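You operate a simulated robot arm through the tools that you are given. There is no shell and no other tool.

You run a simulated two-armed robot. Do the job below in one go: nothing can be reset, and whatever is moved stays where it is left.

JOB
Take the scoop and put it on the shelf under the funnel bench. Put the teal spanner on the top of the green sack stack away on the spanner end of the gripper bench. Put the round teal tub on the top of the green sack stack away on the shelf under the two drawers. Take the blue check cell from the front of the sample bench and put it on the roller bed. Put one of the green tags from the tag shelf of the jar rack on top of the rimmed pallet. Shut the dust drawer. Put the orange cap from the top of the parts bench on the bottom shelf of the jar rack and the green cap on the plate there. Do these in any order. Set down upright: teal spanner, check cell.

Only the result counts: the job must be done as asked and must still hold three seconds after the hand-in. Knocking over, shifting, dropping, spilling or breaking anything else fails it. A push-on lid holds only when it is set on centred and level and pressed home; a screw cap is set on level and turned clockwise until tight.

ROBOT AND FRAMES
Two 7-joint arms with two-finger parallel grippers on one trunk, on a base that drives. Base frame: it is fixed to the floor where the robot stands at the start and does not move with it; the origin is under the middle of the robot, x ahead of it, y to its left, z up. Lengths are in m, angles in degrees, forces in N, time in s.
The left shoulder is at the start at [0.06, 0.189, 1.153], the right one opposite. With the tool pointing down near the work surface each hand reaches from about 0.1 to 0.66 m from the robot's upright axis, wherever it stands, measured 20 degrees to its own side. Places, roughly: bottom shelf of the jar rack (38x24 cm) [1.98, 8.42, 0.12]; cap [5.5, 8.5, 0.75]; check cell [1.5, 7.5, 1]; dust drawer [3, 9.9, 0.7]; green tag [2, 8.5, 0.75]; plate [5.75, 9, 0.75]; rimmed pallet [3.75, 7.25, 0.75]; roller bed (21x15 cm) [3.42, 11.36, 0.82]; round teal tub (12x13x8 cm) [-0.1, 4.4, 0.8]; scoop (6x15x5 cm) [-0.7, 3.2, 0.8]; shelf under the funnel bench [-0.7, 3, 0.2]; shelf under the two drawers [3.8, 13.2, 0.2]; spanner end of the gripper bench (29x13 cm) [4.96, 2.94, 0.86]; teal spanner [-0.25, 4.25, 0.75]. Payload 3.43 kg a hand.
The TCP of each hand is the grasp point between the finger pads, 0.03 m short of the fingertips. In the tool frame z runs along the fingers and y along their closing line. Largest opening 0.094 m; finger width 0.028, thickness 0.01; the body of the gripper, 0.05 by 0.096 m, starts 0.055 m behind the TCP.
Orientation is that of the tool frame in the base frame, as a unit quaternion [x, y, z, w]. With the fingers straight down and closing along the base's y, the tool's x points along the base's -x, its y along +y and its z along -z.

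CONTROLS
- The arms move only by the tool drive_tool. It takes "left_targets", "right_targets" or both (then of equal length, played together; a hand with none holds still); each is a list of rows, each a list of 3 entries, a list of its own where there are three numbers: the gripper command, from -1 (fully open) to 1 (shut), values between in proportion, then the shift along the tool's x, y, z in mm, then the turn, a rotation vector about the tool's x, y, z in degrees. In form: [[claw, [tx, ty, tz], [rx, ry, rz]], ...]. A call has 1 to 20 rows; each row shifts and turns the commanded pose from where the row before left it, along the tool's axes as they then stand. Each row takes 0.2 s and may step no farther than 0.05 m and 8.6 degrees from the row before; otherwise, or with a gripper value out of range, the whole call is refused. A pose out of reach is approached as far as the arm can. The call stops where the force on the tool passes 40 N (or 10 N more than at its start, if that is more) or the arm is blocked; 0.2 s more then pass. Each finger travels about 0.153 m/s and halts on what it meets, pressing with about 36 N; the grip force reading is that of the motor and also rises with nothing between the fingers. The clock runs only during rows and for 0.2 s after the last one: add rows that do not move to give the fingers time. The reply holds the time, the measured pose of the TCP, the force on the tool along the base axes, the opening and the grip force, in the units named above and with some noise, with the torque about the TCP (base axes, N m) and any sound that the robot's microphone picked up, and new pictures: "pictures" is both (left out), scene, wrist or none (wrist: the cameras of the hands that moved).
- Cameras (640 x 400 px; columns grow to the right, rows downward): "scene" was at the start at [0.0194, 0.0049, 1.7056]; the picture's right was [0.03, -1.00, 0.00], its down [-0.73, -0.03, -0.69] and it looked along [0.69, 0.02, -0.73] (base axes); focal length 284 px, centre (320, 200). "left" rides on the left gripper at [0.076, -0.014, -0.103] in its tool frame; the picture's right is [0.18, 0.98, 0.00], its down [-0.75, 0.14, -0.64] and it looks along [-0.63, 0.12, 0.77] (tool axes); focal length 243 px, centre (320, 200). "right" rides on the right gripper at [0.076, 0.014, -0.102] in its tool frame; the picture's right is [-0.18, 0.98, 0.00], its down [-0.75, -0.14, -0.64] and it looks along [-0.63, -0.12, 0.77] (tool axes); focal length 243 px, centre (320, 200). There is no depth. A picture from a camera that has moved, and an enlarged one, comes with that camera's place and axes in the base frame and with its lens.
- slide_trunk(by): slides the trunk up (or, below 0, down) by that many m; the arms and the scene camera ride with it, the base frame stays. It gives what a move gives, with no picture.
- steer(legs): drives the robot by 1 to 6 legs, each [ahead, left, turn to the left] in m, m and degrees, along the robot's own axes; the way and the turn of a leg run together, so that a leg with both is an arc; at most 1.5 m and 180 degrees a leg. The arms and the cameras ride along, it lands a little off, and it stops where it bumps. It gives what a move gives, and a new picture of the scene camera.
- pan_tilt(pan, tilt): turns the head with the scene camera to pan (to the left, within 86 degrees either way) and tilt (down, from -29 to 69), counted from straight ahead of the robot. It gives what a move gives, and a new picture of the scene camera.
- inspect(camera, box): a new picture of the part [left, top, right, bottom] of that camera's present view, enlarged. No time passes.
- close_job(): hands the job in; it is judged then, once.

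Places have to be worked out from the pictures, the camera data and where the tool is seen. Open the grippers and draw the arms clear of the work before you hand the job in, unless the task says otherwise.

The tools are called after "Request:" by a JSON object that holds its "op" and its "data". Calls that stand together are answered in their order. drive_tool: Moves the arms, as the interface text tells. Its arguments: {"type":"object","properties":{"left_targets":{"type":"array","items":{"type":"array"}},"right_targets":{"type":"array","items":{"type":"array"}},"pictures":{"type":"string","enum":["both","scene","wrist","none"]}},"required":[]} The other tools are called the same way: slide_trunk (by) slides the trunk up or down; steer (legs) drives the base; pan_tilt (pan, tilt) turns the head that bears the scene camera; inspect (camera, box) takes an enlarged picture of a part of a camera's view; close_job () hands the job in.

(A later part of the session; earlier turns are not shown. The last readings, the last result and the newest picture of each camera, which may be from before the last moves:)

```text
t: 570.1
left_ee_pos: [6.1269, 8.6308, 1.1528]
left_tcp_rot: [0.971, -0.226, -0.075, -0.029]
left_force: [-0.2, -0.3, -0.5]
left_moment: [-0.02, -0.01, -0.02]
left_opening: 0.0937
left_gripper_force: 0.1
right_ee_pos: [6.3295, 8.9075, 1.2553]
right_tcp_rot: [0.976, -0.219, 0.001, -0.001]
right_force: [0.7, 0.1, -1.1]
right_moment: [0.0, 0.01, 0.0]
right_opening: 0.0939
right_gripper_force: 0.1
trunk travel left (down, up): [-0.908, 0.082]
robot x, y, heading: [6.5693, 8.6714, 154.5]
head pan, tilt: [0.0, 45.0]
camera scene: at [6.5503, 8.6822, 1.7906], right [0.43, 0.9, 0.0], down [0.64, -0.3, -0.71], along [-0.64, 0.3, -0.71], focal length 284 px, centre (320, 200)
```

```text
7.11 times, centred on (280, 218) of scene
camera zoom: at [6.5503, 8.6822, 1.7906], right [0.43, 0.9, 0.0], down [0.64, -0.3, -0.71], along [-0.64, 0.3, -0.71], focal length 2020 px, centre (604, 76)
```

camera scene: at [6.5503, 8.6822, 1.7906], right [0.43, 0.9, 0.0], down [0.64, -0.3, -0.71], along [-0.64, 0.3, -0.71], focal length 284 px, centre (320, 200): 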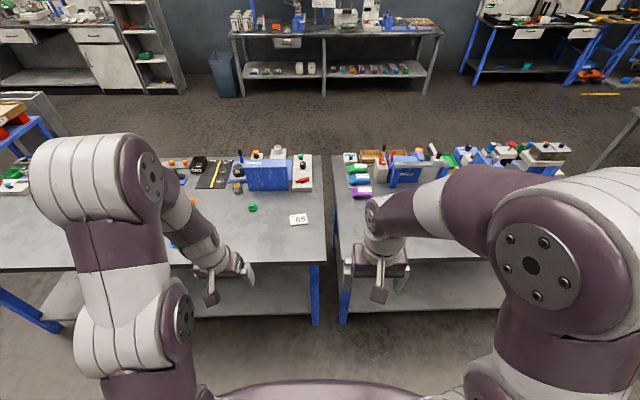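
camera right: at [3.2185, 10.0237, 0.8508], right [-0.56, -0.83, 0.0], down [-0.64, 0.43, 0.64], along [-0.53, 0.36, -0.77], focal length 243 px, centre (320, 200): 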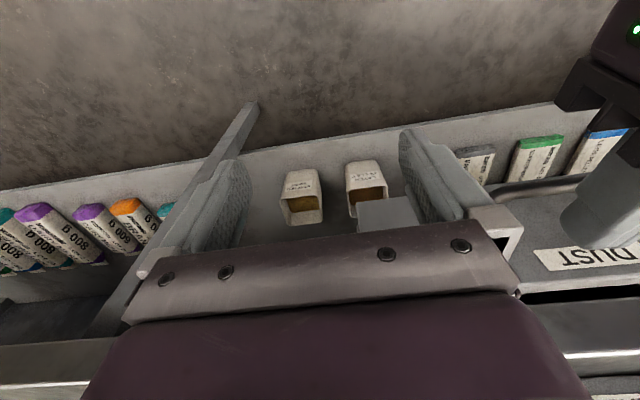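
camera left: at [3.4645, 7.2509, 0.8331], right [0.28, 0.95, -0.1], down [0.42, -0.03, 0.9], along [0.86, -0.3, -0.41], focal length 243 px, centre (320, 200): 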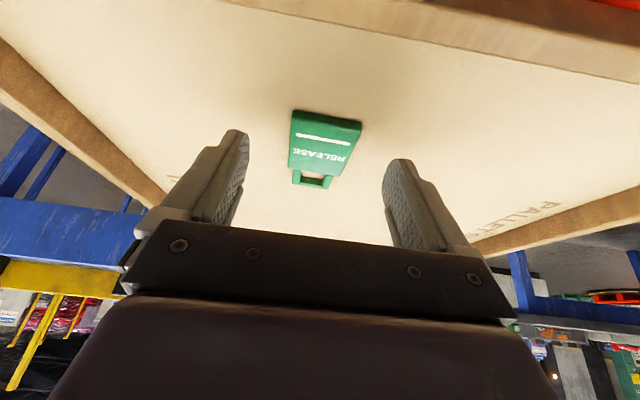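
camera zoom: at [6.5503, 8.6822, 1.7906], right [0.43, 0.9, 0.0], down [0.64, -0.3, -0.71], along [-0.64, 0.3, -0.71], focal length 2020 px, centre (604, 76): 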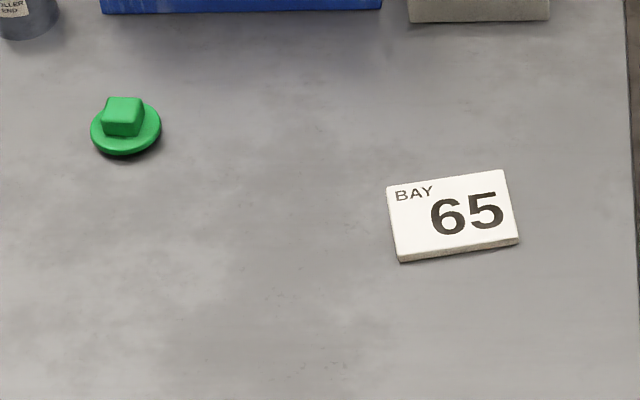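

The green cap is at about (5.576, 8.794) and the plate at (5.737, 8.962), bench top z≈0.805. I drive 0.35 m in so the left hand can do both, and level the left hand's small tilt.

Request:
{"op": "steer", "data": {"legs": [[0.35, 0, 0]]}}

Request:
{"op": "drive_tool", "data": {"left_targets": [[-1, [0, 0, 0], [0, 8.0, 0]], [-0.2, [0, 0, 0], [-2, 0, 0]], [-0.2, [0, 0, 0], [0, 0, 0]]], "pictures": "both"}}

```text
t: 572.4
left_ee_pos: [5.8122, 8.7821, 1.1541]
left_tcp_rot: [0.971, -0.227, -0.076, -0.028]
left_force: [0.6, 0.0, -0.6]
left_moment: [-0.01, -0.01, 0.0]
left_opening: 0.094
left_gripper_force: 0.1
right_ee_pos: [6.0163, 9.0581, 1.2555]
right_tcp_rot: [0.975, -0.22, -0.001, -0.001]
right_force: [-0.7, 0.4, 0.1]
right_moment: [-0.02, 0.02, 0.01]
right_opening: 0.0943
right_gripper_force: 0.0
trunk travel left (down, up): [-0.908, 0.082]
robot x, y, heading: [6.257, 8.8209, 154.4]
head pan, tilt: [0.0, 45.0]
camera scene: at [6.2377, 8.8332, 1.7907], right [0.43, 0.9, 0.0], down [0.64, -0.3, -0.71], along [-0.64, 0.31, -0.71], focal length 284 px, centre (320, 200)
```

scene: 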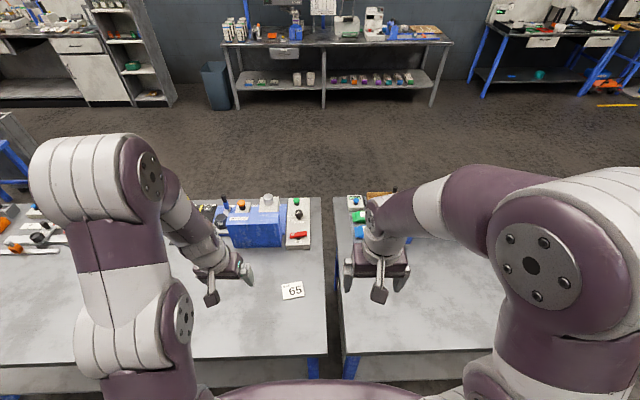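

```text
t: 573.2
left_ee_pos: [5.804, 8.792, 1.1553]
left_tcp_rot: [0.968, -0.228, -0.093, -0.041]
left_force: [0.2, -0.6, 0.2]
left_moment: [-0.04, -0.03, -0.01]
left_opening: 0.0565
left_gripper_force: 0.1
left hand out of reach, approached as far as the arm can: row 1, 2
right_ee_pos: [6.0156, 9.0595, 1.2562]
right_tcp_rot: [0.976, -0.22, 0.001, 0.0]
right_force: [0.1, 0.5, 0.9]
right_moment: [0.01, -0.01, -0.02]
right_opening: 0.0941
right_gripper_force: 0.1
trunk travel left (down, up): [-0.908, 0.082]
robot x, y, heading: [6.2543, 8.8227, 154.5]
head pan, tilt: [0.0, 45.0]
camera scene: at [6.2347, 8.8346, 1.7906], right [0.43, 0.9, 0.0], down [0.64, -0.3, -0.71], along [-0.64, 0.3, -0.71], focal length 284 px, centre (320, 200)
camera left: at [5.8948, 8.7582, 1.2404], right [-0.28, -0.96, -0.07], down [-0.62, 0.12, 0.77], along [-0.73, 0.26, -0.63], focal length 243 px, centre (320, 200)
```

scene: 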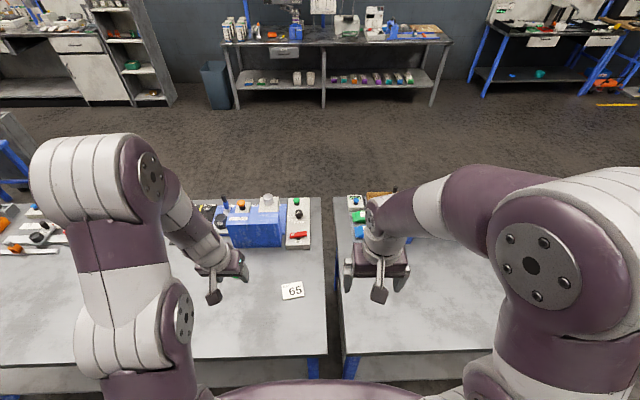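
left: 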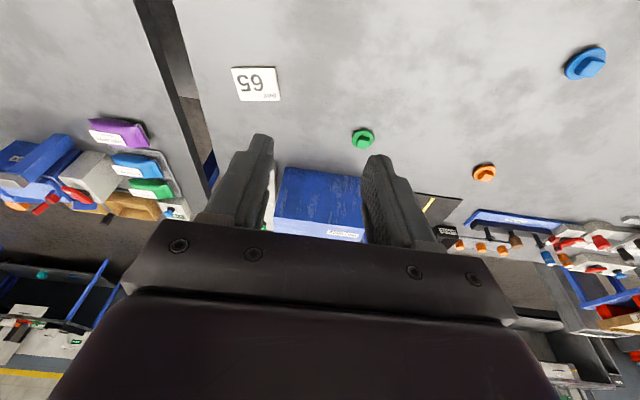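

The left arm can't level itself at this height. I lower the trunk, shift the robot slightly left and ahead, then level the hand.

Request:
{"op": "slide_trunk", "data": {"by": -0.12}}

Request:
{"op": "steer", "data": {"legs": [[0.04, 0.12, 0]]}}

Request:
{"op": "drive_tool", "data": {"left_targets": [[-0.2, [0, 0, 30], [-1.1, 5.7, 0]], [-0.2, [0, 0, 30], [-1.2, 5.7, 0]], [-0.2, [0, 0, 20], [0, 0, 0]], [-0.2, [0, 0, 0], [0, 0, 0]]], "pictures": "both"}}

```text
t: 574.7
left_ee_pos: [5.8058, 8.7909, 1.0349]
left_tcp_rot: [0.968, -0.228, -0.095, -0.042]
left_force: [-0.8, 0.4, 0.2]
left_moment: [0.02, -0.04, 0.0]
left_opening: 0.0568
left_gripper_force: 0.1
right_ee_pos: [6.0157, 9.0591, 1.135]
right_tcp_rot: [0.976, -0.219, 0.0, 0.001]
right_force: [0.0, -0.3, 0.6]
right_moment: [-0.01, 0.0, -0.03]
right_opening: 0.0939
right_gripper_force: 0.1
trunk travel left (down, up): [-0.788, 0.202]
robot x, y, heading: [6.2543, 8.8217, 154.3]
head pan, tilt: [0.0, 45.0]
```

```text
t: 575.9
left_ee_pos: [5.7196, 8.7018, 1.0347]
left_tcp_rot: [0.968, -0.227, -0.095, -0.042]
left_force: [0.1, -0.2, -0.4]
left_moment: [0.03, 0.02, -0.02]
left_opening: 0.0567
left_gripper_force: 0.0
right_ee_pos: [5.9299, 8.9707, 1.1356]
right_tcp_rot: [0.975, -0.22, 0.0, 0.0]
right_force: [0.2, 0.1, -0.4]
right_moment: [0.01, 0.01, -0.01]
right_opening: 0.094
right_gripper_force: 0.0
trunk travel left (down, up): [-0.788, 0.202]
robot x, y, heading: [6.1692, 8.7359, 154.5]
head pan, tilt: [0.0, 45.0]
camera scene: at [6.1502, 8.7466, 1.6706], right [0.43, 0.9, 0.0], down [0.64, -0.31, -0.71], along [-0.64, 0.3, -0.71], focal length 284 px, centre (320, 200)
```

scene: 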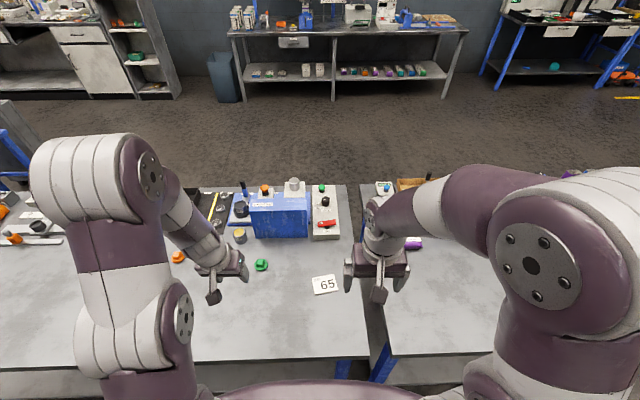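

```text
t: 576.9
left_ee_pos: [5.7338, 8.6983, 0.9526]
left_tcp_rot: [0.973, -0.23, -0.032, -0.015]
left_force: [-0.5, 0.6, -0.3]
left_moment: [-0.03, -0.01, 0.02]
left_opening: 0.0562
left_gripper_force: 0.1
left hand out of reach, approached as far as the arm can: row 1, 2
right_ee_pos: [5.9289, 8.9704, 1.1344]
right_tcp_rot: [0.976, -0.22, 0.0, 0.0]
right_force: [0.2, 0.1, 0.5]
right_moment: [0.04, 0.01, 0.0]
right_opening: 0.0943
right_gripper_force: 0.0
trunk travel left (down, up): [-0.788, 0.202]
robot x, y, heading: [6.1698, 8.7326, 154.7]
head pan, tilt: [0.0, 45.0]
camera scene: at [6.149, 8.7465, 1.6706], right [0.43, 0.9, 0.0], down [0.64, -0.3, -0.71], along [-0.64, 0.3, -0.71], focal length 284 px, centre (320, 200)
camera left: at [5.8141, 8.6745, 1.0491], right [-0.27, -0.96, -0.03], down [-0.7, 0.18, 0.69], along [-0.66, 0.21, -0.72], focal length 243 px, centre (320, 200)
```

scene: 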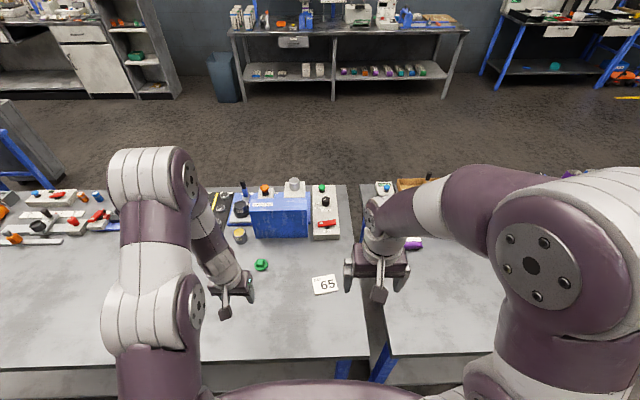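
left: 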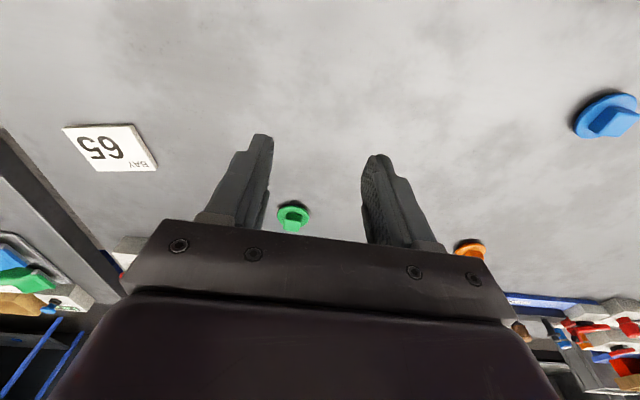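

The hand is nearly level now and the green cap is at about (5.587, 8.788). I move over it and take out the last bit of tilt.

Request:
{"op": "drive_tool", "data": {"left_targets": [[-0.2, [-43, -4, 0], [-0.9, 3.9, 0]], [-0.2, [-43, -4, 0], [0, 0, 0]], [-0.2, [-43, -4, 0], [0, 0, 0]], [-0.2, [-42, -3, 0], [0, 0, 0]], [-0.2, [0, 0, 0], [0, 0, 0]]], "pictures": "both"}}

```text
t: 578.1
left_ee_pos: [5.6909, 8.7215, 0.9121]
left_tcp_rot: [0.973, -0.225, -0.018, 0.039]
left_force: [1.0, -0.2, 0.2]
left_moment: [0.01, 0.03, 0.01]
left_opening: 0.0565
left_gripper_force: 0.2
left hand out of reach, approached as far as the arm can: row 1, 2, 3, 4
right_ee_pos: [5.929, 8.9715, 1.1365]
right_tcp_rot: [0.976, -0.219, -0.001, 0.0]
right_force: [0.2, 0.7, 0.0]
right_moment: [0.0, -0.03, 0.04]
right_opening: 0.094
right_gripper_force: 0.1
trunk travel left (down, up): [-0.788, 0.202]
robot x, y, heading: [6.1675, 8.7353, 154.5]
head pan, tilt: [0.0, 45.0]
camera scene: at [6.1502, 8.7451, 1.6706], right [0.43, 0.9, 0.0], down [0.64, -0.3, -0.71], along [-0.64, 0.3, -0.71], focal length 284 px, centre (320, 200)
camera left: at [5.7718, 8.7083, 1.0101], right [-0.26, -0.96, 0.08], down [-0.7, 0.25, 0.67], along [-0.66, 0.12, -0.74], focal length 243 px, centre (320, 200)
```

scene: 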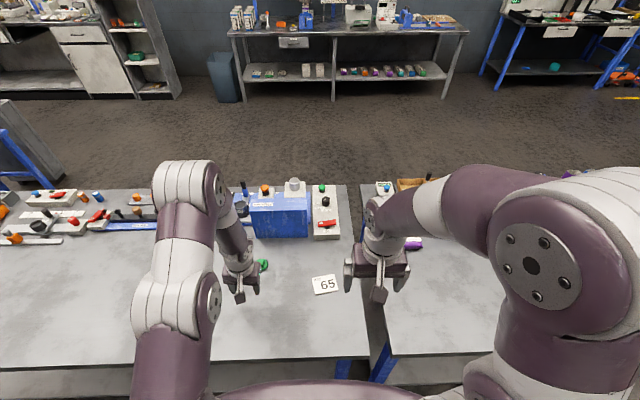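
left: 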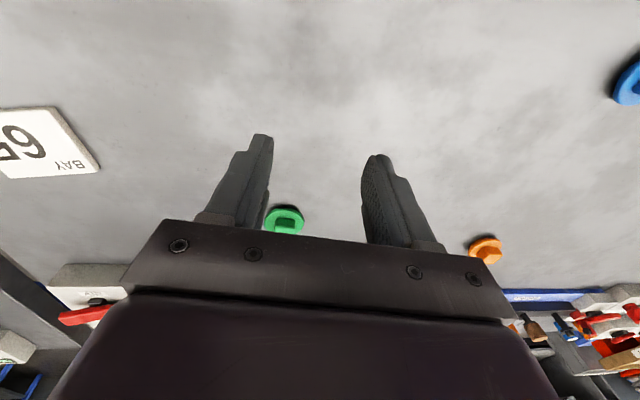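

The left arm's posture has drifted and it can't reach out properly (it sagged instead). I lift and retract it, and will use the right arm for the caps.

Request:
{"op": "drive_tool", "data": {"left_targets": [[-0.2, [0, 0, -40], [0, 0, 0]], [-0.2, [0, 0, -40], [0, 0, 0]], [-0.2, [10, 0, -40], [0, 0, 0]], [-0.2, [40, 0, -10], [0, 0, 0]], [-0.2, [40, 0, 0], [0, 0, 0]], [-0.2, [40, 0, 0], [0, 0, 0]], [-0.2, [0, 0, 0], [0, 0, 0]]], "pictures": "scene"}}

```text
t: 579.7
left_ee_pos: [5.7936, 8.6917, 1.0429]
left_tcp_rot: [0.973, -0.23, -0.002, 0.002]
left_force: [0.3, -0.4, 0.4]
left_moment: [-0.01, -0.03, -0.01]
left_opening: 0.0565
left_gripper_force: 0.0
right_ee_pos: [5.9287, 8.9704, 1.1334]
right_tcp_rot: [0.975, -0.22, 0.0, 0.0]
right_force: [-0.8, -0.2, -0.3]
right_moment: [0.01, 0.01, 0.0]
right_opening: 0.0941
right_gripper_force: 0.1
trunk travel left (down, up): [-0.788, 0.202]
robot x, y, heading: [6.1673, 8.7342, 154.5]
head pan, tilt: [0.0, 45.0]
camera scene: at [6.1485, 8.7461, 1.6706], right [0.43, 0.9, 0.0], down [0.64, -0.3, -0.71], along [-0.64, 0.3, -0.71], focal length 284 px, centre (320, 200)
```

scene: 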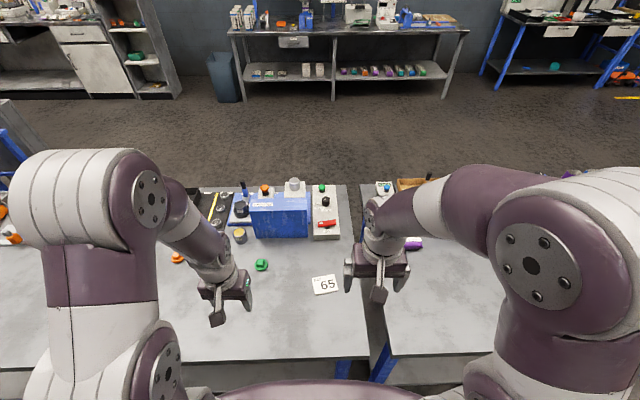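

The left hand is now exactly level again near the body, so the earlier limit came from my over-corrections. I retry reaching out to the green cap, descending gently on the way.

Request:
{"op": "drive_tool", "data": {"left_targets": [[-0.2, [-38, 1, 10], [0, 0, 0]], [-0.2, [-38, 1, 15], [0, 0, 0]], [-0.2, [-38, 1, 15], [0, 0, 0]], [-0.2, [-38, 1, 15], [0, 0, 0]], [-0.2, [-38, 1, 15], [0, 0, 0]], [-0.2, [-38, 1, 15], [0, 0, 0]], [-0.2, [0, 0, 0], [0, 0, 0]]], "pictures": "both"}}

```text
t: 581.3
left_ee_pos: [5.5904, 8.7883, 0.9568]
left_tcp_rot: [0.973, -0.229, -0.001, 0.001]
left_force: [-0.2, 0.5, 0.7]
left_moment: [0.02, -0.01, -0.01]
left_opening: 0.0565
left_gripper_force: 0.1
right_ee_pos: [5.9291, 8.9709, 1.1352]
right_tcp_rot: [0.976, -0.219, -0.001, 0.0]
right_force: [0.7, 0.5, -0.2]
right_moment: [0.0, 0.03, -0.01]
right_opening: 0.094
right_gripper_force: 0.1
trunk travel left (down, up): [-0.788, 0.202]
robot x, y, heading: [6.1714, 8.7321, 154.6]
head pan, tilt: [0.0, 45.0]
camera scene: at [6.1502, 8.7454, 1.6706], right [0.43, 0.9, 0.0], down [0.64, -0.3, -0.71], along [-0.64, 0.3, -0.71], focal length 284 px, centre (320, 200)
camera left: at [5.665, 8.767, 1.0592], right [-0.27, -0.96, 0.0], down [-0.74, 0.21, 0.64], along [-0.62, 0.18, -0.76], focal length 243 px, centre (320, 200)
```

scene: 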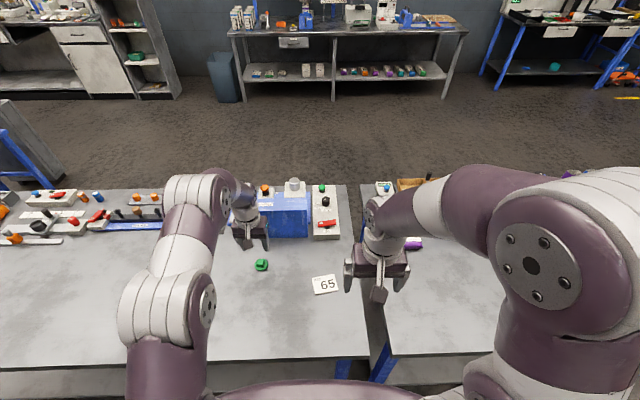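
left: 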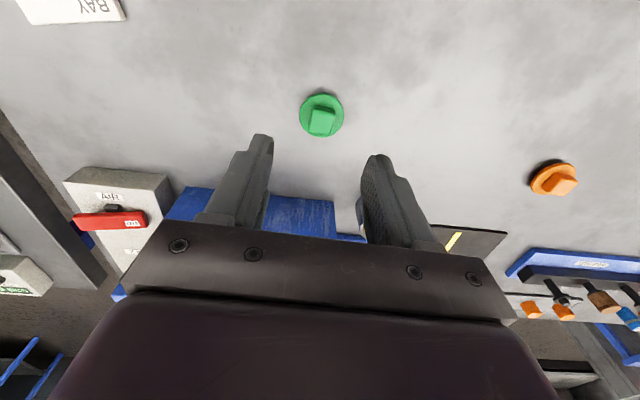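

The hand is level and over the cap, which is 16 mm further forward. I correct that and lower to z≈0.88 for a close look.

Request:
{"op": "drive_tool", "data": {"left_targets": [[-0.2, [-16, 3, 10], [0, 0, 0]], [-0.2, [0, 0, 35], [0, 0, 0]], [-0.2, [0, 0, 35], [0, 0, 0]], [-0.2, [0, 0, 0], [0, 0, 0]]], "pictures": "wrist"}}

```text
t: 582.3
left_ee_pos: [5.5716, 8.7888, 0.8786]
left_tcp_rot: [0.973, -0.229, -0.001, 0.0]
left_force: [0.6, -0.2, 0.1]
left_moment: [0.0, -0.03, 0.0]
left_opening: 0.0562
left_gripper_force: 0.0
right_ee_pos: [5.928, 8.9711, 1.1354]
right_tcp_rot: [0.975, -0.22, 0.001, 0.0]
right_force: [0.6, 0.4, 0.6]
right_moment: [-0.01, 0.05, 0.0]
right_opening: 0.0939
right_gripper_force: 0.0
trunk travel left (down, up): [-0.788, 0.202]
robot x, y, heading: [6.1701, 8.7359, 154.5]
head pan, tilt: [0.0, 45.0]
camera left: at [5.6463, 8.7687, 0.9798], right [-0.27, -0.96, 0.0], down [-0.74, 0.21, 0.64], along [-0.62, 0.18, -0.77], focal length 243 px, centre (320, 200)
```

left: 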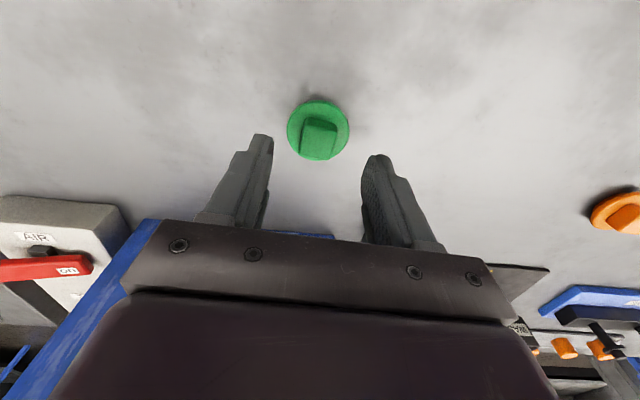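

The knob is centred within a few millimetres. I lower to z≈0.852 so the fingertips flank the knob just above the flange.

Request:
{"op": "drive_tool", "data": {"left_targets": [[-0.2, [3, -1, 14], [0, 0, 0]], [-0.2, [0, 0, 13], [0, 0, 0]], [-0.2, [0, 0, 0], [0, 0, 0]]], "pictures": "wrist"}}

Request:
{"op": "inspect", "data": {"camera": "left", "box": [220, 70, 420, 250]}}

```text
t: 583.1
left_ee_pos: [5.573, 8.7897, 0.852]
left_tcp_rot: [0.973, -0.229, -0.002, 0.001]
left_force: [-0.1, -0.1, 0.1]
left_moment: [0.0, 0.0, 0.01]
left_opening: 0.0562
left_gripper_force: 0.0
right_ee_pos: [5.9283, 8.9709, 1.1347]
right_tcp_rot: [0.975, -0.22, 0.0, 0.0]
right_force: [0.0, -0.4, -0.2]
right_moment: [-0.01, 0.01, 0.02]
right_opening: 0.0944
right_gripper_force: 0.0
trunk travel left (down, up): [-0.788, 0.202]
robot x, y, heading: [6.1695, 8.7321, 154.6]
head pan, tilt: [0.0, 45.0]
camera left: at [5.6485, 8.7684, 0.9534], right [-0.27, -0.96, 0.0], down [-0.74, 0.21, 0.64], along [-0.62, 0.18, -0.77], focal length 243 px, centre (320, 200)
```

left: 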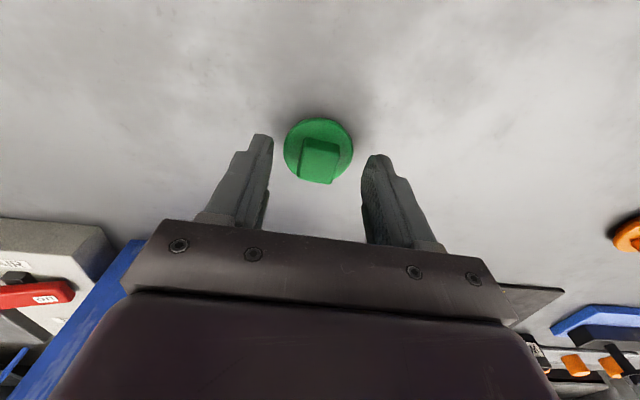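

```text
2.22 times, centred on (320, 160) of left
camera zoom: at [5.6485, 8.7684, 0.9534], right [-0.27, -0.96, 0.0], down [-0.74, 0.21, 0.64], along [-0.62, 0.18, -0.77], focal length 539 px, centre (320, 289)
```

zoom: 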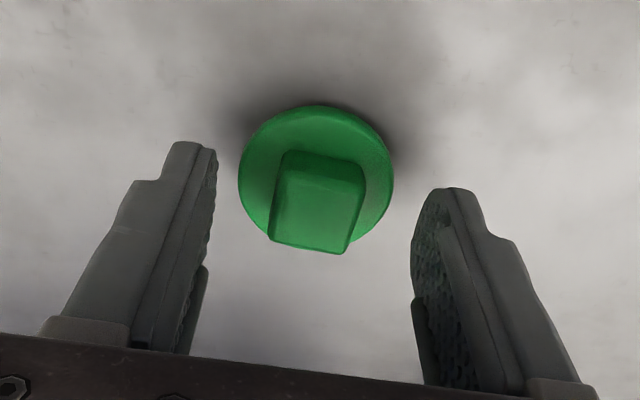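

I narrow the opening to about 34 mm (wider than the knob, narrower than the flange) and lower until the tips touch the flange.

Request:
{"op": "drive_tool", "data": {"left_targets": [[0.27, [0, 0, 0], [0, 0, 0]], [0.27, [0, 0, 4], [0, 0, 0]], [0.27, [0, 0, 4], [0, 0, 0]], [0.27, [0, 0, 0], [0, 0, 0]]], "pictures": "wrist"}}

Request:
{"op": "inspect", "data": {"camera": "left", "box": [220, 70, 420, 250]}}

```text
t: 584.1
left_ee_pos: [5.5738, 8.7893, 0.8442]
left_tcp_rot: [0.973, -0.229, -0.002, 0.001]
left_force: [0.0, 0.2, 0.4]
left_moment: [0.0, -0.01, -0.01]
left_opening: 0.0343
left_gripper_force: 0.1
right_ee_pos: [5.9283, 8.9697, 1.1356]
right_tcp_rot: [0.976, -0.22, 0.0, 0.001]
right_force: [0.3, 0.1, -0.1]
right_moment: [0.0, 0.02, 0.0]
right_opening: 0.0943
right_gripper_force: 0.1
trunk travel left (down, up): [-0.788, 0.202]
robot x, y, heading: [6.174, 8.738, 154.4]
head pan, tilt: [0.0, 45.0]
camera left: at [5.6493, 8.769, 0.9456], right [-0.27, -0.96, 0.0], down [-0.74, 0.21, 0.64], along [-0.62, 0.18, -0.76], focal length 243 px, centre (320, 200)
```

left: 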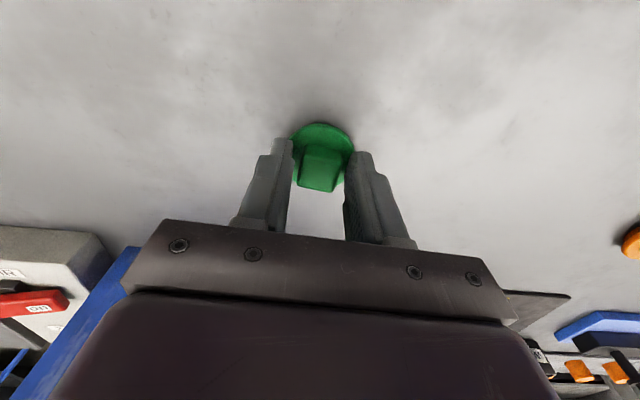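

```text
2.22 times, centred on (320, 160) of left
camera zoom: at [5.6493, 8.769, 0.9456], right [-0.27, -0.96, 0.0], down [-0.74, 0.21, 0.64], along [-0.62, 0.18, -0.76], focal length 539 px, centre (320, 289)
```

zoom: 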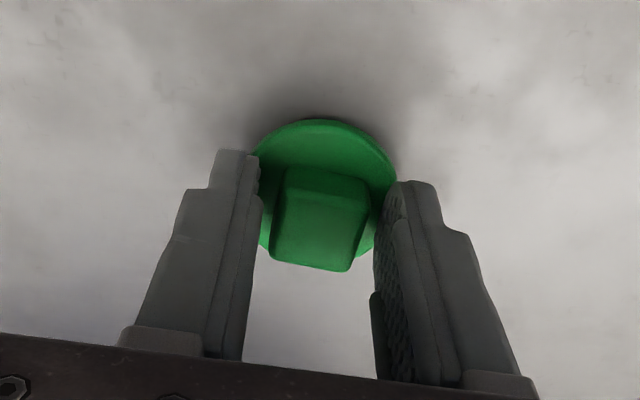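

The knob is between the tips. I feel downward for the flange.

Request:
{"op": "drive_tool", "data": {"left_targets": [[0.27, [0, 0, 3], [0, 0, 0]], [0.27, [0, 0, 0], [0, 0, 0]]], "pictures": "none"}}

Request:
{"op": "drive_tool", "data": {"left_targets": [[0.27, [0, 0, 3], [0, 0, 0]], [0.27, [0, 0, 0], [0, 0, 0]]], "pictures": "none"}}

Request:
{"op": "drive_tool", "data": {"left_targets": [[0.27, [0, 0, 2.5], [0, 0, 0]], [0.27, [0, 0, 0], [0, 0, 0]]], "pictures": "wrist"}}

```text
t: 584.7
left_ee_pos: [5.5749, 8.7894, 0.8425]
left_tcp_rot: [0.973, -0.229, -0.002, 0.001]
left_force: [0.2, 0.0, 6.2]
left_moment: [-0.01, 0.01, -0.02]
left_opening: 0.0346
left_gripper_force: 0.2
right_ee_pos: [5.929, 8.9712, 1.1356]
right_tcp_rot: [0.975, -0.22, -0.002, 0.0]
right_force: [-0.6, -0.8, 0.4]
right_moment: [0.02, -0.01, 0.03]
right_opening: 0.094
right_gripper_force: 0.1
trunk travel left (down, up): [-0.788, 0.202]
robot x, y, heading: [6.1706, 8.7398, 154.4]
head pan, tilt: [0.0, 45.0]
```

```text
t: 585.3
left_ee_pos: [5.5748, 8.7888, 0.8406]
left_tcp_rot: [0.973, -0.229, -0.005, 0.002]
left_force: [-2.7, -0.9, 27.9]
left_moment: [0.01, 0.11, 0.03]
left_opening: 0.0342
left_gripper_force: 0.1
right_ee_pos: [5.9315, 8.9701, 1.1358]
right_tcp_rot: [0.976, -0.22, -0.002, 0.0]
right_force: [-0.5, -1.1, 0.2]
right_moment: [-0.02, -0.01, -0.02]
right_opening: 0.0939
right_gripper_force: 0.0
trunk travel left (down, up): [-0.788, 0.202]
robot x, y, heading: [6.1666, 8.7332, 154.6]
head pan, tilt: [0.0, 45.0]
```

```text
t: 585.8
left_ee_pos: [5.5721, 8.7903, 0.8413]
left_tcp_rot: [0.973, -0.229, -0.007, 0.0]
left_force: [7.3, -3.1, 24.8]
left_moment: [-0.1, -0.26, -0.01]
left_opening: 0.0341
left_gripper_force: 0.0
right_ee_pos: [5.9306, 8.9707, 1.1359]
right_tcp_rot: [0.976, -0.219, -0.001, 0.0]
right_force: [1.0, 0.4, 0.7]
right_moment: [-0.03, -0.04, -0.03]
right_opening: 0.0943
right_gripper_force: 0.0
trunk travel left (down, up): [-0.788, 0.202]
robot x, y, heading: [6.1692, 8.7356, 154.7]
head pan, tilt: [0.0, 45.0]
stopped in row 2 (left hand): the force on the tool passed its limit at 40 N (the readings are from after the stop); the commanded pose is now the measured one
camera left: at [5.6482, 8.7694, 0.9424], right [-0.27, -0.96, 0.0], down [-0.73, 0.21, 0.65], along [-0.63, 0.18, -0.76], focal length 243 px, centre (320, 200)
```

left: 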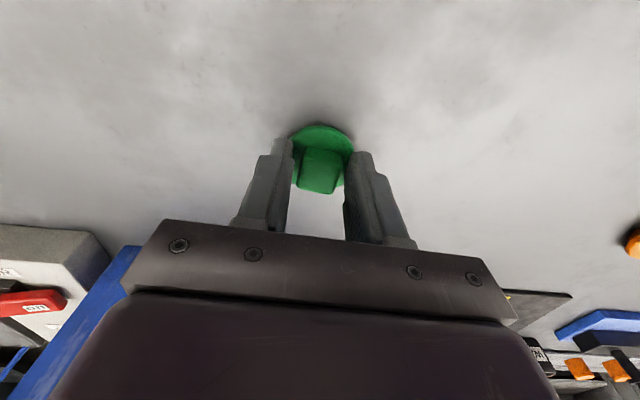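

The tips touched the flange at z≈0.8125. I raise 2.5 mm and close on the knob.

Request:
{"op": "drive_tool", "data": {"left_targets": [[0.27, [0, 0, -2.5], [0, 0, 0]], [0.27, [0, 0, 0], [0, 0, 0]], [1, [0, 0, 0], [0, 0, 0]], [1, [0, 0, 0], [0, 0, 0]], [1, [0, 0, 0], [0, 0, 0]]], "pictures": "none"}}

Request:
{"op": "drive_tool", "data": {"left_targets": [[1, [0, 0, -20], [0, 0, 0]], [1, [0, 0, -30], [0, 0, 0]], [1, [0, 0, 0], [0, 0, 0]]], "pictures": "both"}}

```text
t: 587.0
left_ee_pos: [5.5725, 8.7904, 0.843]
left_tcp_rot: [0.973, -0.229, -0.005, 0.001]
left_force: [-0.8, 1.5, 14.5]
left_moment: [0.04, 0.05, -0.02]
left_opening: 0.0226
left_gripper_force: 35.7
right_ee_pos: [5.9307, 8.97, 1.1353]
right_tcp_rot: [0.975, -0.22, -0.001, 0.0]
right_force: [-0.6, 0.3, -0.9]
right_moment: [0.03, 0.01, -0.03]
right_opening: 0.094
right_gripper_force: 0.0
trunk travel left (down, up): [-0.788, 0.202]
robot x, y, heading: [6.1689, 8.7377, 154.7]
head pan, tilt: [0.0, 45.0]
```

```text
t: 587.8
left_ee_pos: [5.572, 8.7904, 0.8895]
left_tcp_rot: [0.973, -0.229, -0.003, 0.0]
left_force: [0.3, 0.1, -1.1]
left_moment: [-0.03, -0.04, 0.03]
left_opening: 0.0229
left_gripper_force: 36.0
right_ee_pos: [5.9276, 8.9713, 1.135]
right_tcp_rot: [0.976, -0.22, 0.001, -0.002]
right_force: [-0.7, 0.2, -0.5]
right_moment: [0.02, -0.02, 0.01]
right_opening: 0.0942
right_gripper_force: 0.0
trunk travel left (down, up): [-0.788, 0.202]
robot x, y, heading: [6.1698, 8.732, 154.7]
head pan, tilt: [0.0, 45.0]
camera scene: at [6.148, 8.7458, 1.6706], right [0.43, 0.9, 0.0], down [0.64, -0.3, -0.71], along [-0.64, 0.3, -0.71], focal length 284 px, centre (320, 200)
camera left: at [5.6472, 8.769, 0.9917], right [-0.27, -0.96, 0.0], down [-0.73, 0.21, 0.65], along [-0.62, 0.18, -0.76], focal length 243 px, centre (320, 200)
```

scene: 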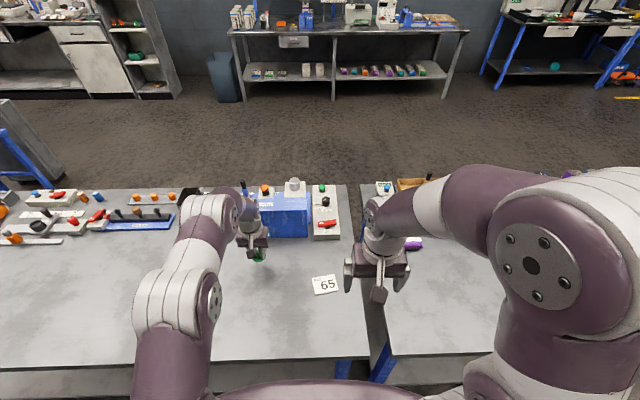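
left: 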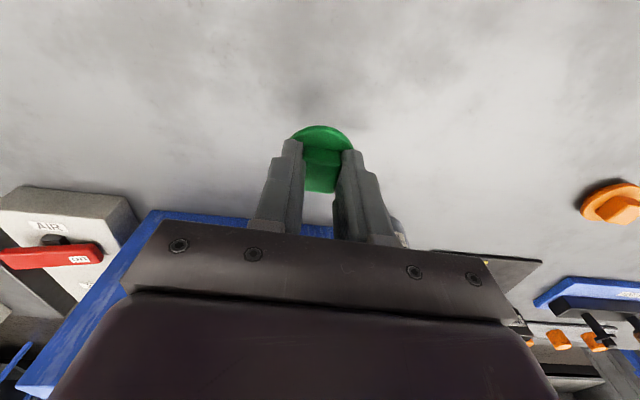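

The green cap is lifted. The plate is at about (5.736, 8.960); I raise and draw the hand back 70 mm, then shift the whole robot right so the cap comes over the plate.

Request:
{"op": "drive_tool", "data": {"left_targets": [[1, [0, 0, -30], [0, 0, 0]], [1, [35, 0, -10], [0, 0, 0]], [1, [38, 0, 0], [0, 0, 0]], [1, [0, 0, 0], [0, 0, 0]]], "pictures": "none"}}

Request:
{"op": "steer", "data": {"legs": [[0, -0.225, 0]]}}

Request:
{"op": "drive_tool", "data": {"left_targets": [[1, [0, 0, 0], [0, 0, 0]]], "pictures": "wrist"}}

```text
t: 588.8
left_ee_pos: [5.6373, 8.7584, 0.9306]
left_tcp_rot: [0.973, -0.229, -0.005, 0.0]
left_force: [0.5, 0.3, 0.1]
left_moment: [-0.03, 0.01, -0.01]
left_opening: 0.0229
left_gripper_force: 36.7
right_ee_pos: [5.9277, 8.9702, 1.1341]
right_tcp_rot: [0.976, -0.22, -0.001, -0.001]
right_force: [0.9, 0.5, 0.1]
right_moment: [0.04, -0.01, -0.01]
right_opening: 0.0939
right_gripper_force: 0.1
trunk travel left (down, up): [-0.788, 0.202]
robot x, y, heading: [6.1708, 8.7328, 154.5]
head pan, tilt: [0.0, 45.0]
```

```text
t: 590.5
left_ee_pos: [5.7339, 8.9589, 0.9302]
left_tcp_rot: [0.973, -0.23, -0.005, 0.0]
left_force: [-0.2, -0.8, -0.9]
left_moment: [-0.02, 0.01, -0.03]
left_opening: 0.0226
left_gripper_force: 35.9
right_ee_pos: [6.0258, 9.1712, 1.1348]
right_tcp_rot: [0.975, -0.221, 0.0, -0.001]
right_force: [-0.2, 0.1, -0.5]
right_moment: [-0.04, 0.02, -0.01]
right_opening: 0.094
right_gripper_force: 0.1
trunk travel left (down, up): [-0.788, 0.202]
robot x, y, heading: [6.2663, 8.9335, 154.3]
head pan, tilt: [0.0, 45.0]
camera scene: at [6.2449, 8.946, 1.6706], right [0.43, 0.9, 0.0], down [0.64, -0.31, -0.71], along [-0.64, 0.31, -0.71], focal length 284 px, centre (320, 200)
```

scene: 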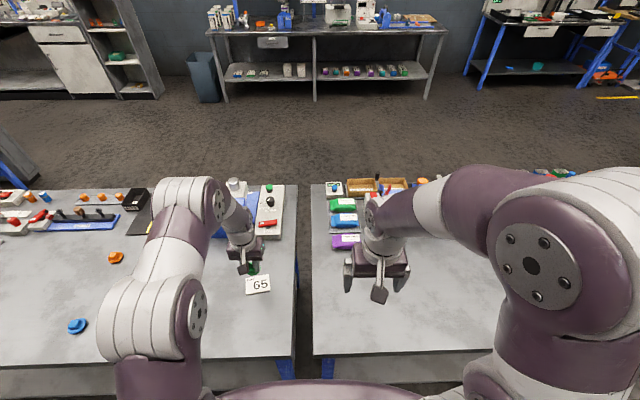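

```text
t: 590.9
left_ee_pos: [5.7332, 8.9579, 0.9299]
left_tcp_rot: [0.973, -0.23, -0.004, -0.001]
left_force: [0.0, 0.6, 0.1]
left_moment: [0.02, -0.01, 0.01]
left_opening: 0.0227
left_gripper_force: 36.2
right_ee_pos: [6.0248, 9.17, 1.1349]
right_tcp_rot: [0.975, -0.221, 0.0, -0.001]
right_force: [0.2, -0.3, 0.1]
right_moment: [-0.03, -0.01, -0.02]
right_opening: 0.094
right_gripper_force: 0.1
trunk travel left (down, up): [-0.788, 0.202]
robot x, y, heading: [6.2666, 8.9376, 154.5]
head pan, tilt: [0.0, 45.0]
camera left: at [5.8092, 8.9371, 1.0324], right [-0.28, -0.96, 0.0], down [-0.73, 0.21, 0.65], along [-0.62, 0.18, -0.76], focal length 243 px, centre (320, 200)
```

left: 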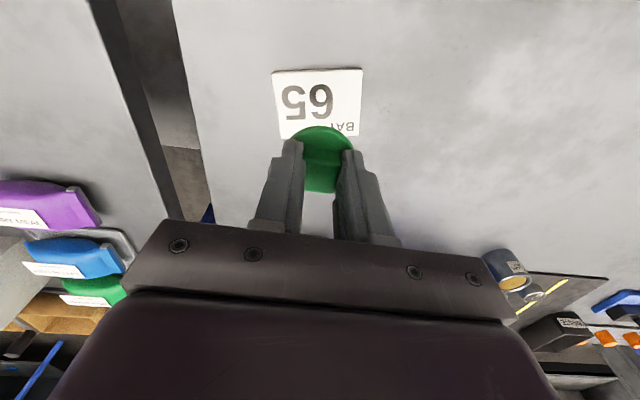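

The cap hangs almost exactly over the plate's centre. I lower it to just above the plate.

Request:
{"op": "drive_tool", "data": {"left_targets": [[1, [4, -3, 20], [0, 0, 0]], [1, [0, 0, 25], [0, 0, 0]], [1, [0, 0, 23], [0, 0, 0]], [1, [0, 0, 0], [0, 0, 0]]], "pictures": "wrist"}}

Request:
{"op": "drive_tool", "data": {"left_targets": [[1, [0, 0, 3], [0, 0, 0]], [1, [0, 0, 0], [0, 0, 0]]], "pictures": "none"}}

Request:
{"op": "drive_tool", "data": {"left_targets": [[1, [0, 0, 3], [0, 0, 0]], [1, [0, 0, 0], [0, 0, 0]]], "pictures": "none"}}

```text
t: 591.9
left_ee_pos: [5.7394, 8.9604, 0.8627]
left_tcp_rot: [0.973, -0.23, -0.004, 0.0]
left_force: [0.1, 0.5, -0.8]
left_moment: [-0.02, 0.02, 0.03]
left_opening: 0.0224
left_gripper_force: 36.2
right_ee_pos: [6.0247, 9.172, 1.1356]
right_tcp_rot: [0.975, -0.221, 0.0, -0.001]
right_force: [-0.2, 0.1, -0.1]
right_moment: [0.04, 0.0, -0.04]
right_opening: 0.0939
right_gripper_force: 0.2
trunk travel left (down, up): [-0.788, 0.202]
robot x, y, heading: [6.2676, 8.9351, 154.6]
head pan, tilt: [0.0, 45.0]
camera left: at [5.8146, 8.9402, 0.9646], right [-0.28, -0.96, 0.0], down [-0.73, 0.21, 0.65], along [-0.62, 0.18, -0.76], focal length 243 px, centre (320, 200)
```

left: 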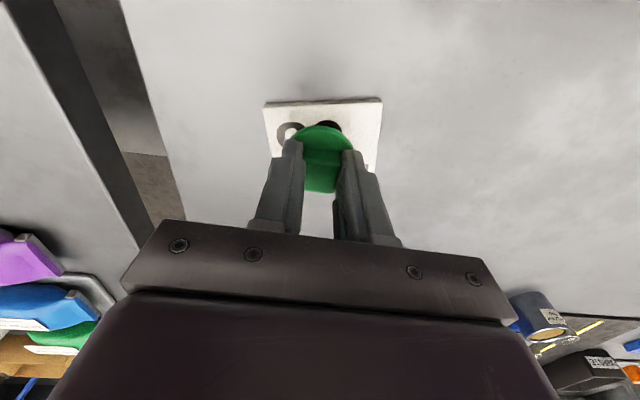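

```text
t: 592.5
left_ee_pos: [5.7385, 8.9611, 0.8595]
left_tcp_rot: [0.973, -0.23, -0.004, 0.0]
left_force: [-0.5, 0.4, 0.4]
left_moment: [0.03, 0.0, 0.03]
left_opening: 0.0228
left_gripper_force: 35.8
right_ee_pos: [6.0246, 9.1717, 1.1355]
right_tcp_rot: [0.975, -0.221, 0.001, 0.0]
right_force: [-0.4, 0.4, -0.3]
right_moment: [-0.01, 0.0, -0.05]
right_opening: 0.0937
right_gripper_force: 0.1
trunk travel left (down, up): [-0.788, 0.202]
robot x, y, heading: [6.2652, 8.9396, 154.3]
head pan, tilt: [0.0, 45.0]
```

```text
t: 593.1
left_ee_pos: [5.7387, 8.9617, 0.8568]
left_tcp_rot: [0.973, -0.23, -0.005, 0.0]
left_force: [-0.1, -0.5, -0.4]
left_moment: [-0.01, 0.0, -0.01]
left_opening: 0.0229
left_gripper_force: 35.9
right_ee_pos: [6.0248, 9.172, 1.1357]
right_tcp_rot: [0.975, -0.22, 0.0, 0.0]
right_force: [-0.4, 0.1, 0.5]
right_moment: [-0.03, 0.02, 0.01]
right_opening: 0.094
right_gripper_force: 0.1
trunk travel left (down, up): [-0.788, 0.202]
robot x, y, heading: [6.2657, 8.933, 154.2]
head pan, tilt: [0.0, 45.0]
```

Request:
{"op": "drive_tool", "data": {"left_targets": [[1, [0, 0, 2.5], [0, 0, 0]], [1, [0, 0, 0], [0, 0, 0]]], "pictures": "none"}}

Request:
{"op": "drive_tool", "data": {"left_targets": [[1, [0, 0, 2.5], [0, 0, 0]], [1, [0, 0, 0], [0, 0, 0]]], "pictures": "none"}}

Request:
{"op": "drive_tool", "data": {"left_targets": [[1, [0, 0, 2.5], [0, 0, 0]], [1, [0, 0, 0], [0, 0, 0]]], "pictures": "wrist"}}

```text
t: 593.7
left_ee_pos: [5.738, 8.9588, 0.855]
left_tcp_rot: [0.973, -0.23, -0.004, 0.0]
left_force: [0.3, 0.1, -1.3]
left_moment: [-0.02, 0.02, 0.01]
left_opening: 0.023
left_gripper_force: 36.3
right_ee_pos: [6.0258, 9.1713, 1.1358]
right_tcp_rot: [0.975, -0.221, 0.001, 0.0]
right_force: [0.0, -0.1, -0.2]
right_moment: [0.0, 0.04, 0.0]
right_opening: 0.094
right_gripper_force: 0.0
trunk travel left (down, up): [-0.788, 0.202]
robot x, y, heading: [6.2665, 8.9346, 154.6]
head pan, tilt: [0.0, 45.0]
```

```text
t: 594.3
left_ee_pos: [5.7398, 8.9603, 0.8516]
left_tcp_rot: [0.973, -0.23, -0.005, 0.0]
left_force: [-0.2, 0.9, 0.0]
left_moment: [-0.02, 0.01, 0.03]
left_opening: 0.0225
left_gripper_force: 35.7
right_ee_pos: [6.0245, 9.1715, 1.1349]
right_tcp_rot: [0.975, -0.221, 0.0, 0.0]
right_force: [0.3, 0.0, -0.7]
right_moment: [0.0, 0.01, 0.01]
right_opening: 0.0939
right_gripper_force: 0.1
trunk travel left (down, up): [-0.788, 0.202]
robot x, y, heading: [6.2684, 8.9342, 154.5]
head pan, tilt: [0.0, 45.0]
```

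```text
t: 594.9
left_ee_pos: [5.7382, 8.9598, 0.8515]
left_tcp_rot: [0.973, -0.231, -0.005, 0.001]
left_force: [-0.2, 1.1, 9.3]
left_moment: [-0.01, 0.0, -0.01]
left_opening: 0.0225
left_gripper_force: 36.3
right_ee_pos: [6.0255, 9.1716, 1.1354]
right_tcp_rot: [0.975, -0.221, 0.0, 0.0]
right_force: [0.2, 0.0, -0.1]
right_moment: [-0.01, 0.01, 0.02]
right_opening: 0.0942
right_gripper_force: 0.1
trunk travel left (down, up): [-0.788, 0.202]
robot x, y, heading: [6.2641, 8.9378, 154.5]
head pan, tilt: [0.0, 45.0]
camera left: at [5.8144, 8.9391, 0.9521], right [-0.28, -0.96, 0.0], down [-0.73, 0.21, 0.65], along [-0.63, 0.18, -0.76], focal length 243 px, centre (320, 200)
```

left: 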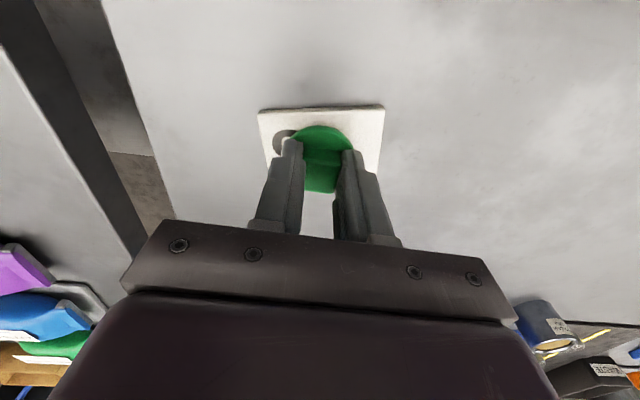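

The cap rests on the plate (9 N). I ease off, open and lift clear.

Request:
{"op": "drive_tool", "data": {"left_targets": [[1, [0, 0, -1], [0, 0, 0]], [1, [0, 0, 0], [0, 0, 0]], [0.4, [0, 0, 0], [0, 0, 0]], [0, [0, 0, 0], [0, 0, 0]], [-0.2, [0, 0, 0], [0, 0, 0]], [-0.2, [0, 0, -25], [0, 0, 0]], [-0.2, [0, 0, -40], [0, 0, 0]], [-0.2, [0, 0, -40], [0, 0, 0]], [-0.2, [0, 0, 0], [0, 0, 0]]], "pictures": "both"}}

```text
t: 596.9
left_ee_pos: [5.7383, 8.9594, 0.9564]
left_tcp_rot: [0.973, -0.23, -0.005, -0.001]
left_force: [1.0, -0.2, -0.1]
left_moment: [0.01, -0.01, 0.0]
left_opening: 0.0565
left_gripper_force: 0.1
right_ee_pos: [6.0238, 9.1717, 1.1357]
right_tcp_rot: [0.975, -0.221, 0.0, 0.0]
right_force: [-0.3, 0.6, 0.6]
right_moment: [0.02, 0.01, 0.0]
right_opening: 0.0938
right_gripper_force: 0.0
trunk travel left (down, up): [-0.788, 0.202]
robot x, y, heading: [6.2645, 8.9374, 154.1]
head pan, tilt: [0.0, 45.0]
camera scene: at [6.2444, 8.9465, 1.6706], right [0.43, 0.9, 0.0], down [0.64, -0.31, -0.71], along [-0.64, 0.31, -0.71], focal length 284 px, centre (320, 200)
camera left: at [5.8141, 8.9382, 1.0576], right [-0.28, -0.96, 0.0], down [-0.73, 0.21, 0.65], along [-0.62, 0.18, -0.76], focal length 243 px, centre (320, 200)
```

scene: 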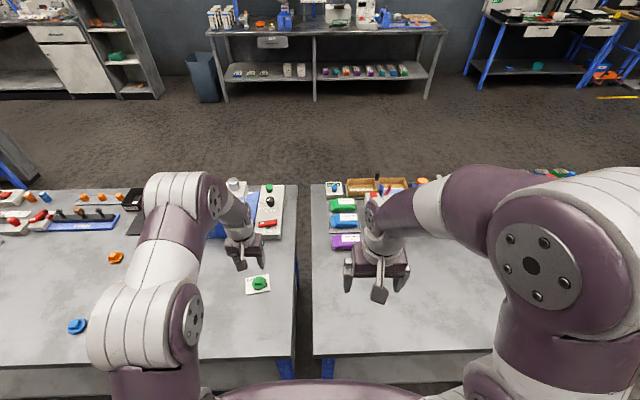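
left: 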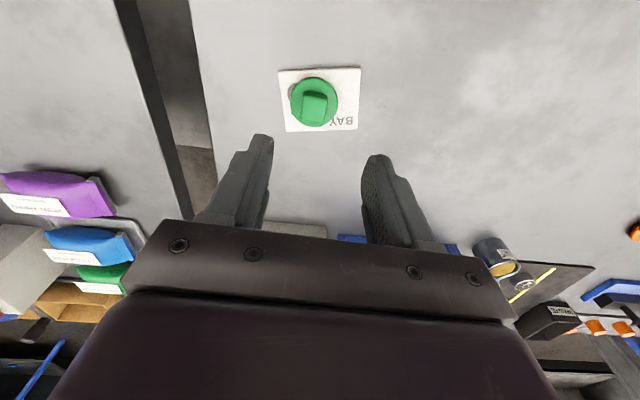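

The green cap sits on the BAY 65 plate. Next the orange cap, about 0.72 m to my left: I raise the hand and slide the robot 0.52 m left.

Request:
{"op": "drive_tool", "data": {"left_targets": [[-0.2, [20, 0, -40], [0, 0, 0]], [-0.2, [20, 0, -20], [0, 0, 0]], [-0.2, [0, 0, 0], [0, 0, 0]]], "pictures": "none"}}

Request:
{"op": "steer", "data": {"legs": [[0, 0.52, 0]]}}

Request:
{"op": "drive_tool", "data": {"left_targets": [[-0.2, [0, 0, 0], [0, 0, 0]]], "pictures": "wrist"}}

```text
t: 597.7
left_ee_pos: [5.7736, 8.9427, 1.0155]
left_tcp_rot: [0.973, -0.23, -0.004, 0.0]
left_force: [0.3, 0.9, 0.7]
left_moment: [0.0, 0.01, -0.04]
left_opening: 0.0565
left_gripper_force: 0.0
right_ee_pos: [6.0239, 9.1722, 1.1346]
right_tcp_rot: [0.975, -0.22, 0.0, 0.0]
right_force: [-0.2, -0.3, -0.5]
right_moment: [0.02, -0.01, 0.0]
right_opening: 0.0937
right_gripper_force: 0.0
trunk travel left (down, up): [-0.788, 0.202]
robot x, y, heading: [6.2627, 8.9361, 154.6]
head pan, tilt: [0.0, 45.0]
```

```text
t: 600.7
left_ee_pos: [5.5505, 8.4844, 1.0155]
left_tcp_rot: [0.972, -0.234, -0.005, -0.001]
left_force: [-0.1, 0.4, -0.4]
left_moment: [-0.02, -0.03, 0.02]
left_opening: 0.0565
left_gripper_force: 0.0
right_ee_pos: [5.8035, 8.7122, 1.1358]
right_tcp_rot: [0.974, -0.226, 0.0, 0.0]
right_force: [-0.1, 0.5, -0.2]
right_moment: [-0.01, 0.02, -0.02]
right_opening: 0.094
right_gripper_force: 0.0
trunk travel left (down, up): [-0.788, 0.202]
robot x, y, heading: [6.0411, 8.4743, 153.9]
head pan, tilt: [0.0, 45.0]
camera scene: at [6.0217, 8.4858, 1.6706], right [0.44, 0.9, 0.0], down [0.63, -0.31, -0.71], along [-0.63, 0.31, -0.71], focal length 284 px, centre (320, 200)
```

scene: 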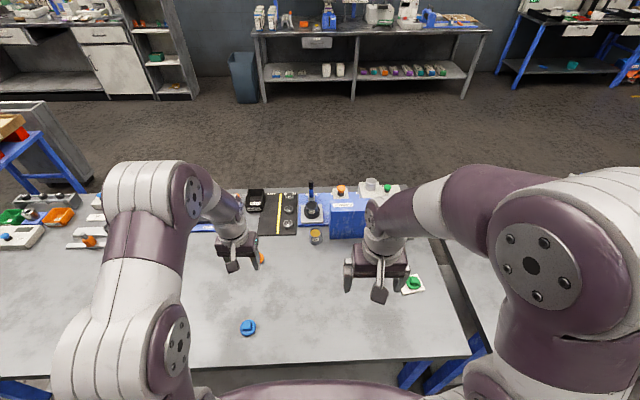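

```text
t: 601.1
left_ee_pos: [5.5515, 8.4859, 1.0151]
left_tcp_rot: [0.972, -0.234, -0.005, 0.001]
left_force: [-0.8, 0.8, 0.0]
left_moment: [0.01, 0.02, 0.03]
left_opening: 0.0562
left_gripper_force: 0.1
right_ee_pos: [5.8038, 8.7131, 1.1352]
right_tcp_rot: [0.974, -0.225, -0.001, 0.0]
right_force: [0.8, -0.1, 0.0]
right_moment: [-0.02, 0.0, 0.01]
right_opening: 0.0939
right_gripper_force: 0.0
trunk travel left (down, up): [-0.788, 0.202]
robot x, y, heading: [6.0434, 8.4717, 153.8]
head pan, tilt: [0.0, 45.0]
camera left: at [5.6267, 8.4636, 1.117], right [-0.28, -0.96, 0.0], down [-0.73, 0.22, 0.65], along [-0.62, 0.18, -0.76], focal length 243 px, centre (320, 200)
```

left: 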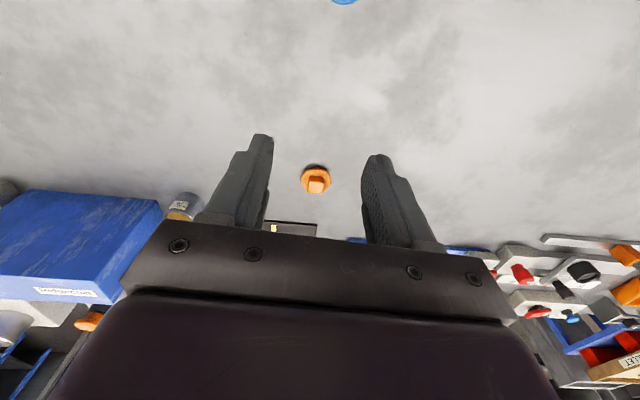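

The orange cap is at about (5.427, 8.526). I move over it and descend to z≈0.95.

Request:
{"op": "drive_tool", "data": {"left_targets": [[-0.2, [-32, 5, 15], [0, 0, 0]], [-0.2, [-32, 5, 15], [0, 0, 0]], [-0.2, [-32, 5, 15], [0, 0, 0]], [-0.2, [-33, 5, 15], [0, 0, 0]], [-0.2, [0, 0, 0], [0, 0, 0]]], "pictures": "wrist"}}

```text
t: 602.3
left_ee_pos: [5.4275, 8.5256, 0.9565]
left_tcp_rot: [0.972, -0.234, -0.006, -0.001]
left_force: [0.1, -0.2, 0.0]
left_moment: [0.02, -0.01, -0.02]
left_opening: 0.0564
left_gripper_force: 0.0
right_ee_pos: [5.8035, 8.712, 1.1361]
right_tcp_rot: [0.974, -0.226, 0.0, -0.001]
right_force: [-0.2, 1.3, 0.6]
right_moment: [0.04, 0.0, 0.01]
right_opening: 0.0941
right_gripper_force: 0.1
trunk travel left (down, up): [-0.788, 0.202]
robot x, y, heading: [6.0407, 8.4749, 153.8]
head pan, tilt: [0.0, 45.0]
camera left: at [5.5028, 8.5032, 1.0577], right [-0.28, -0.96, 0.0], down [-0.73, 0.22, 0.65], along [-0.62, 0.18, -0.76], focal length 243 px, centre (320, 200)
```

left: 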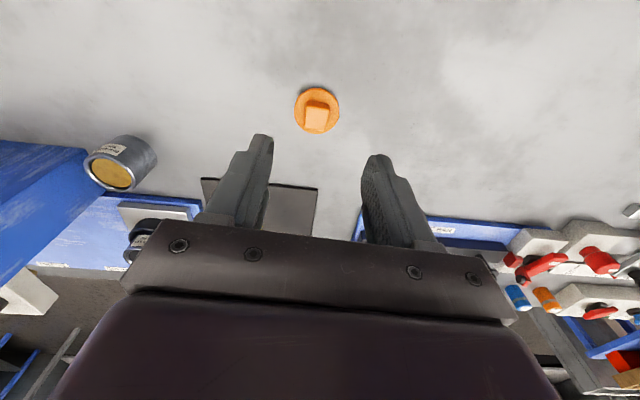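

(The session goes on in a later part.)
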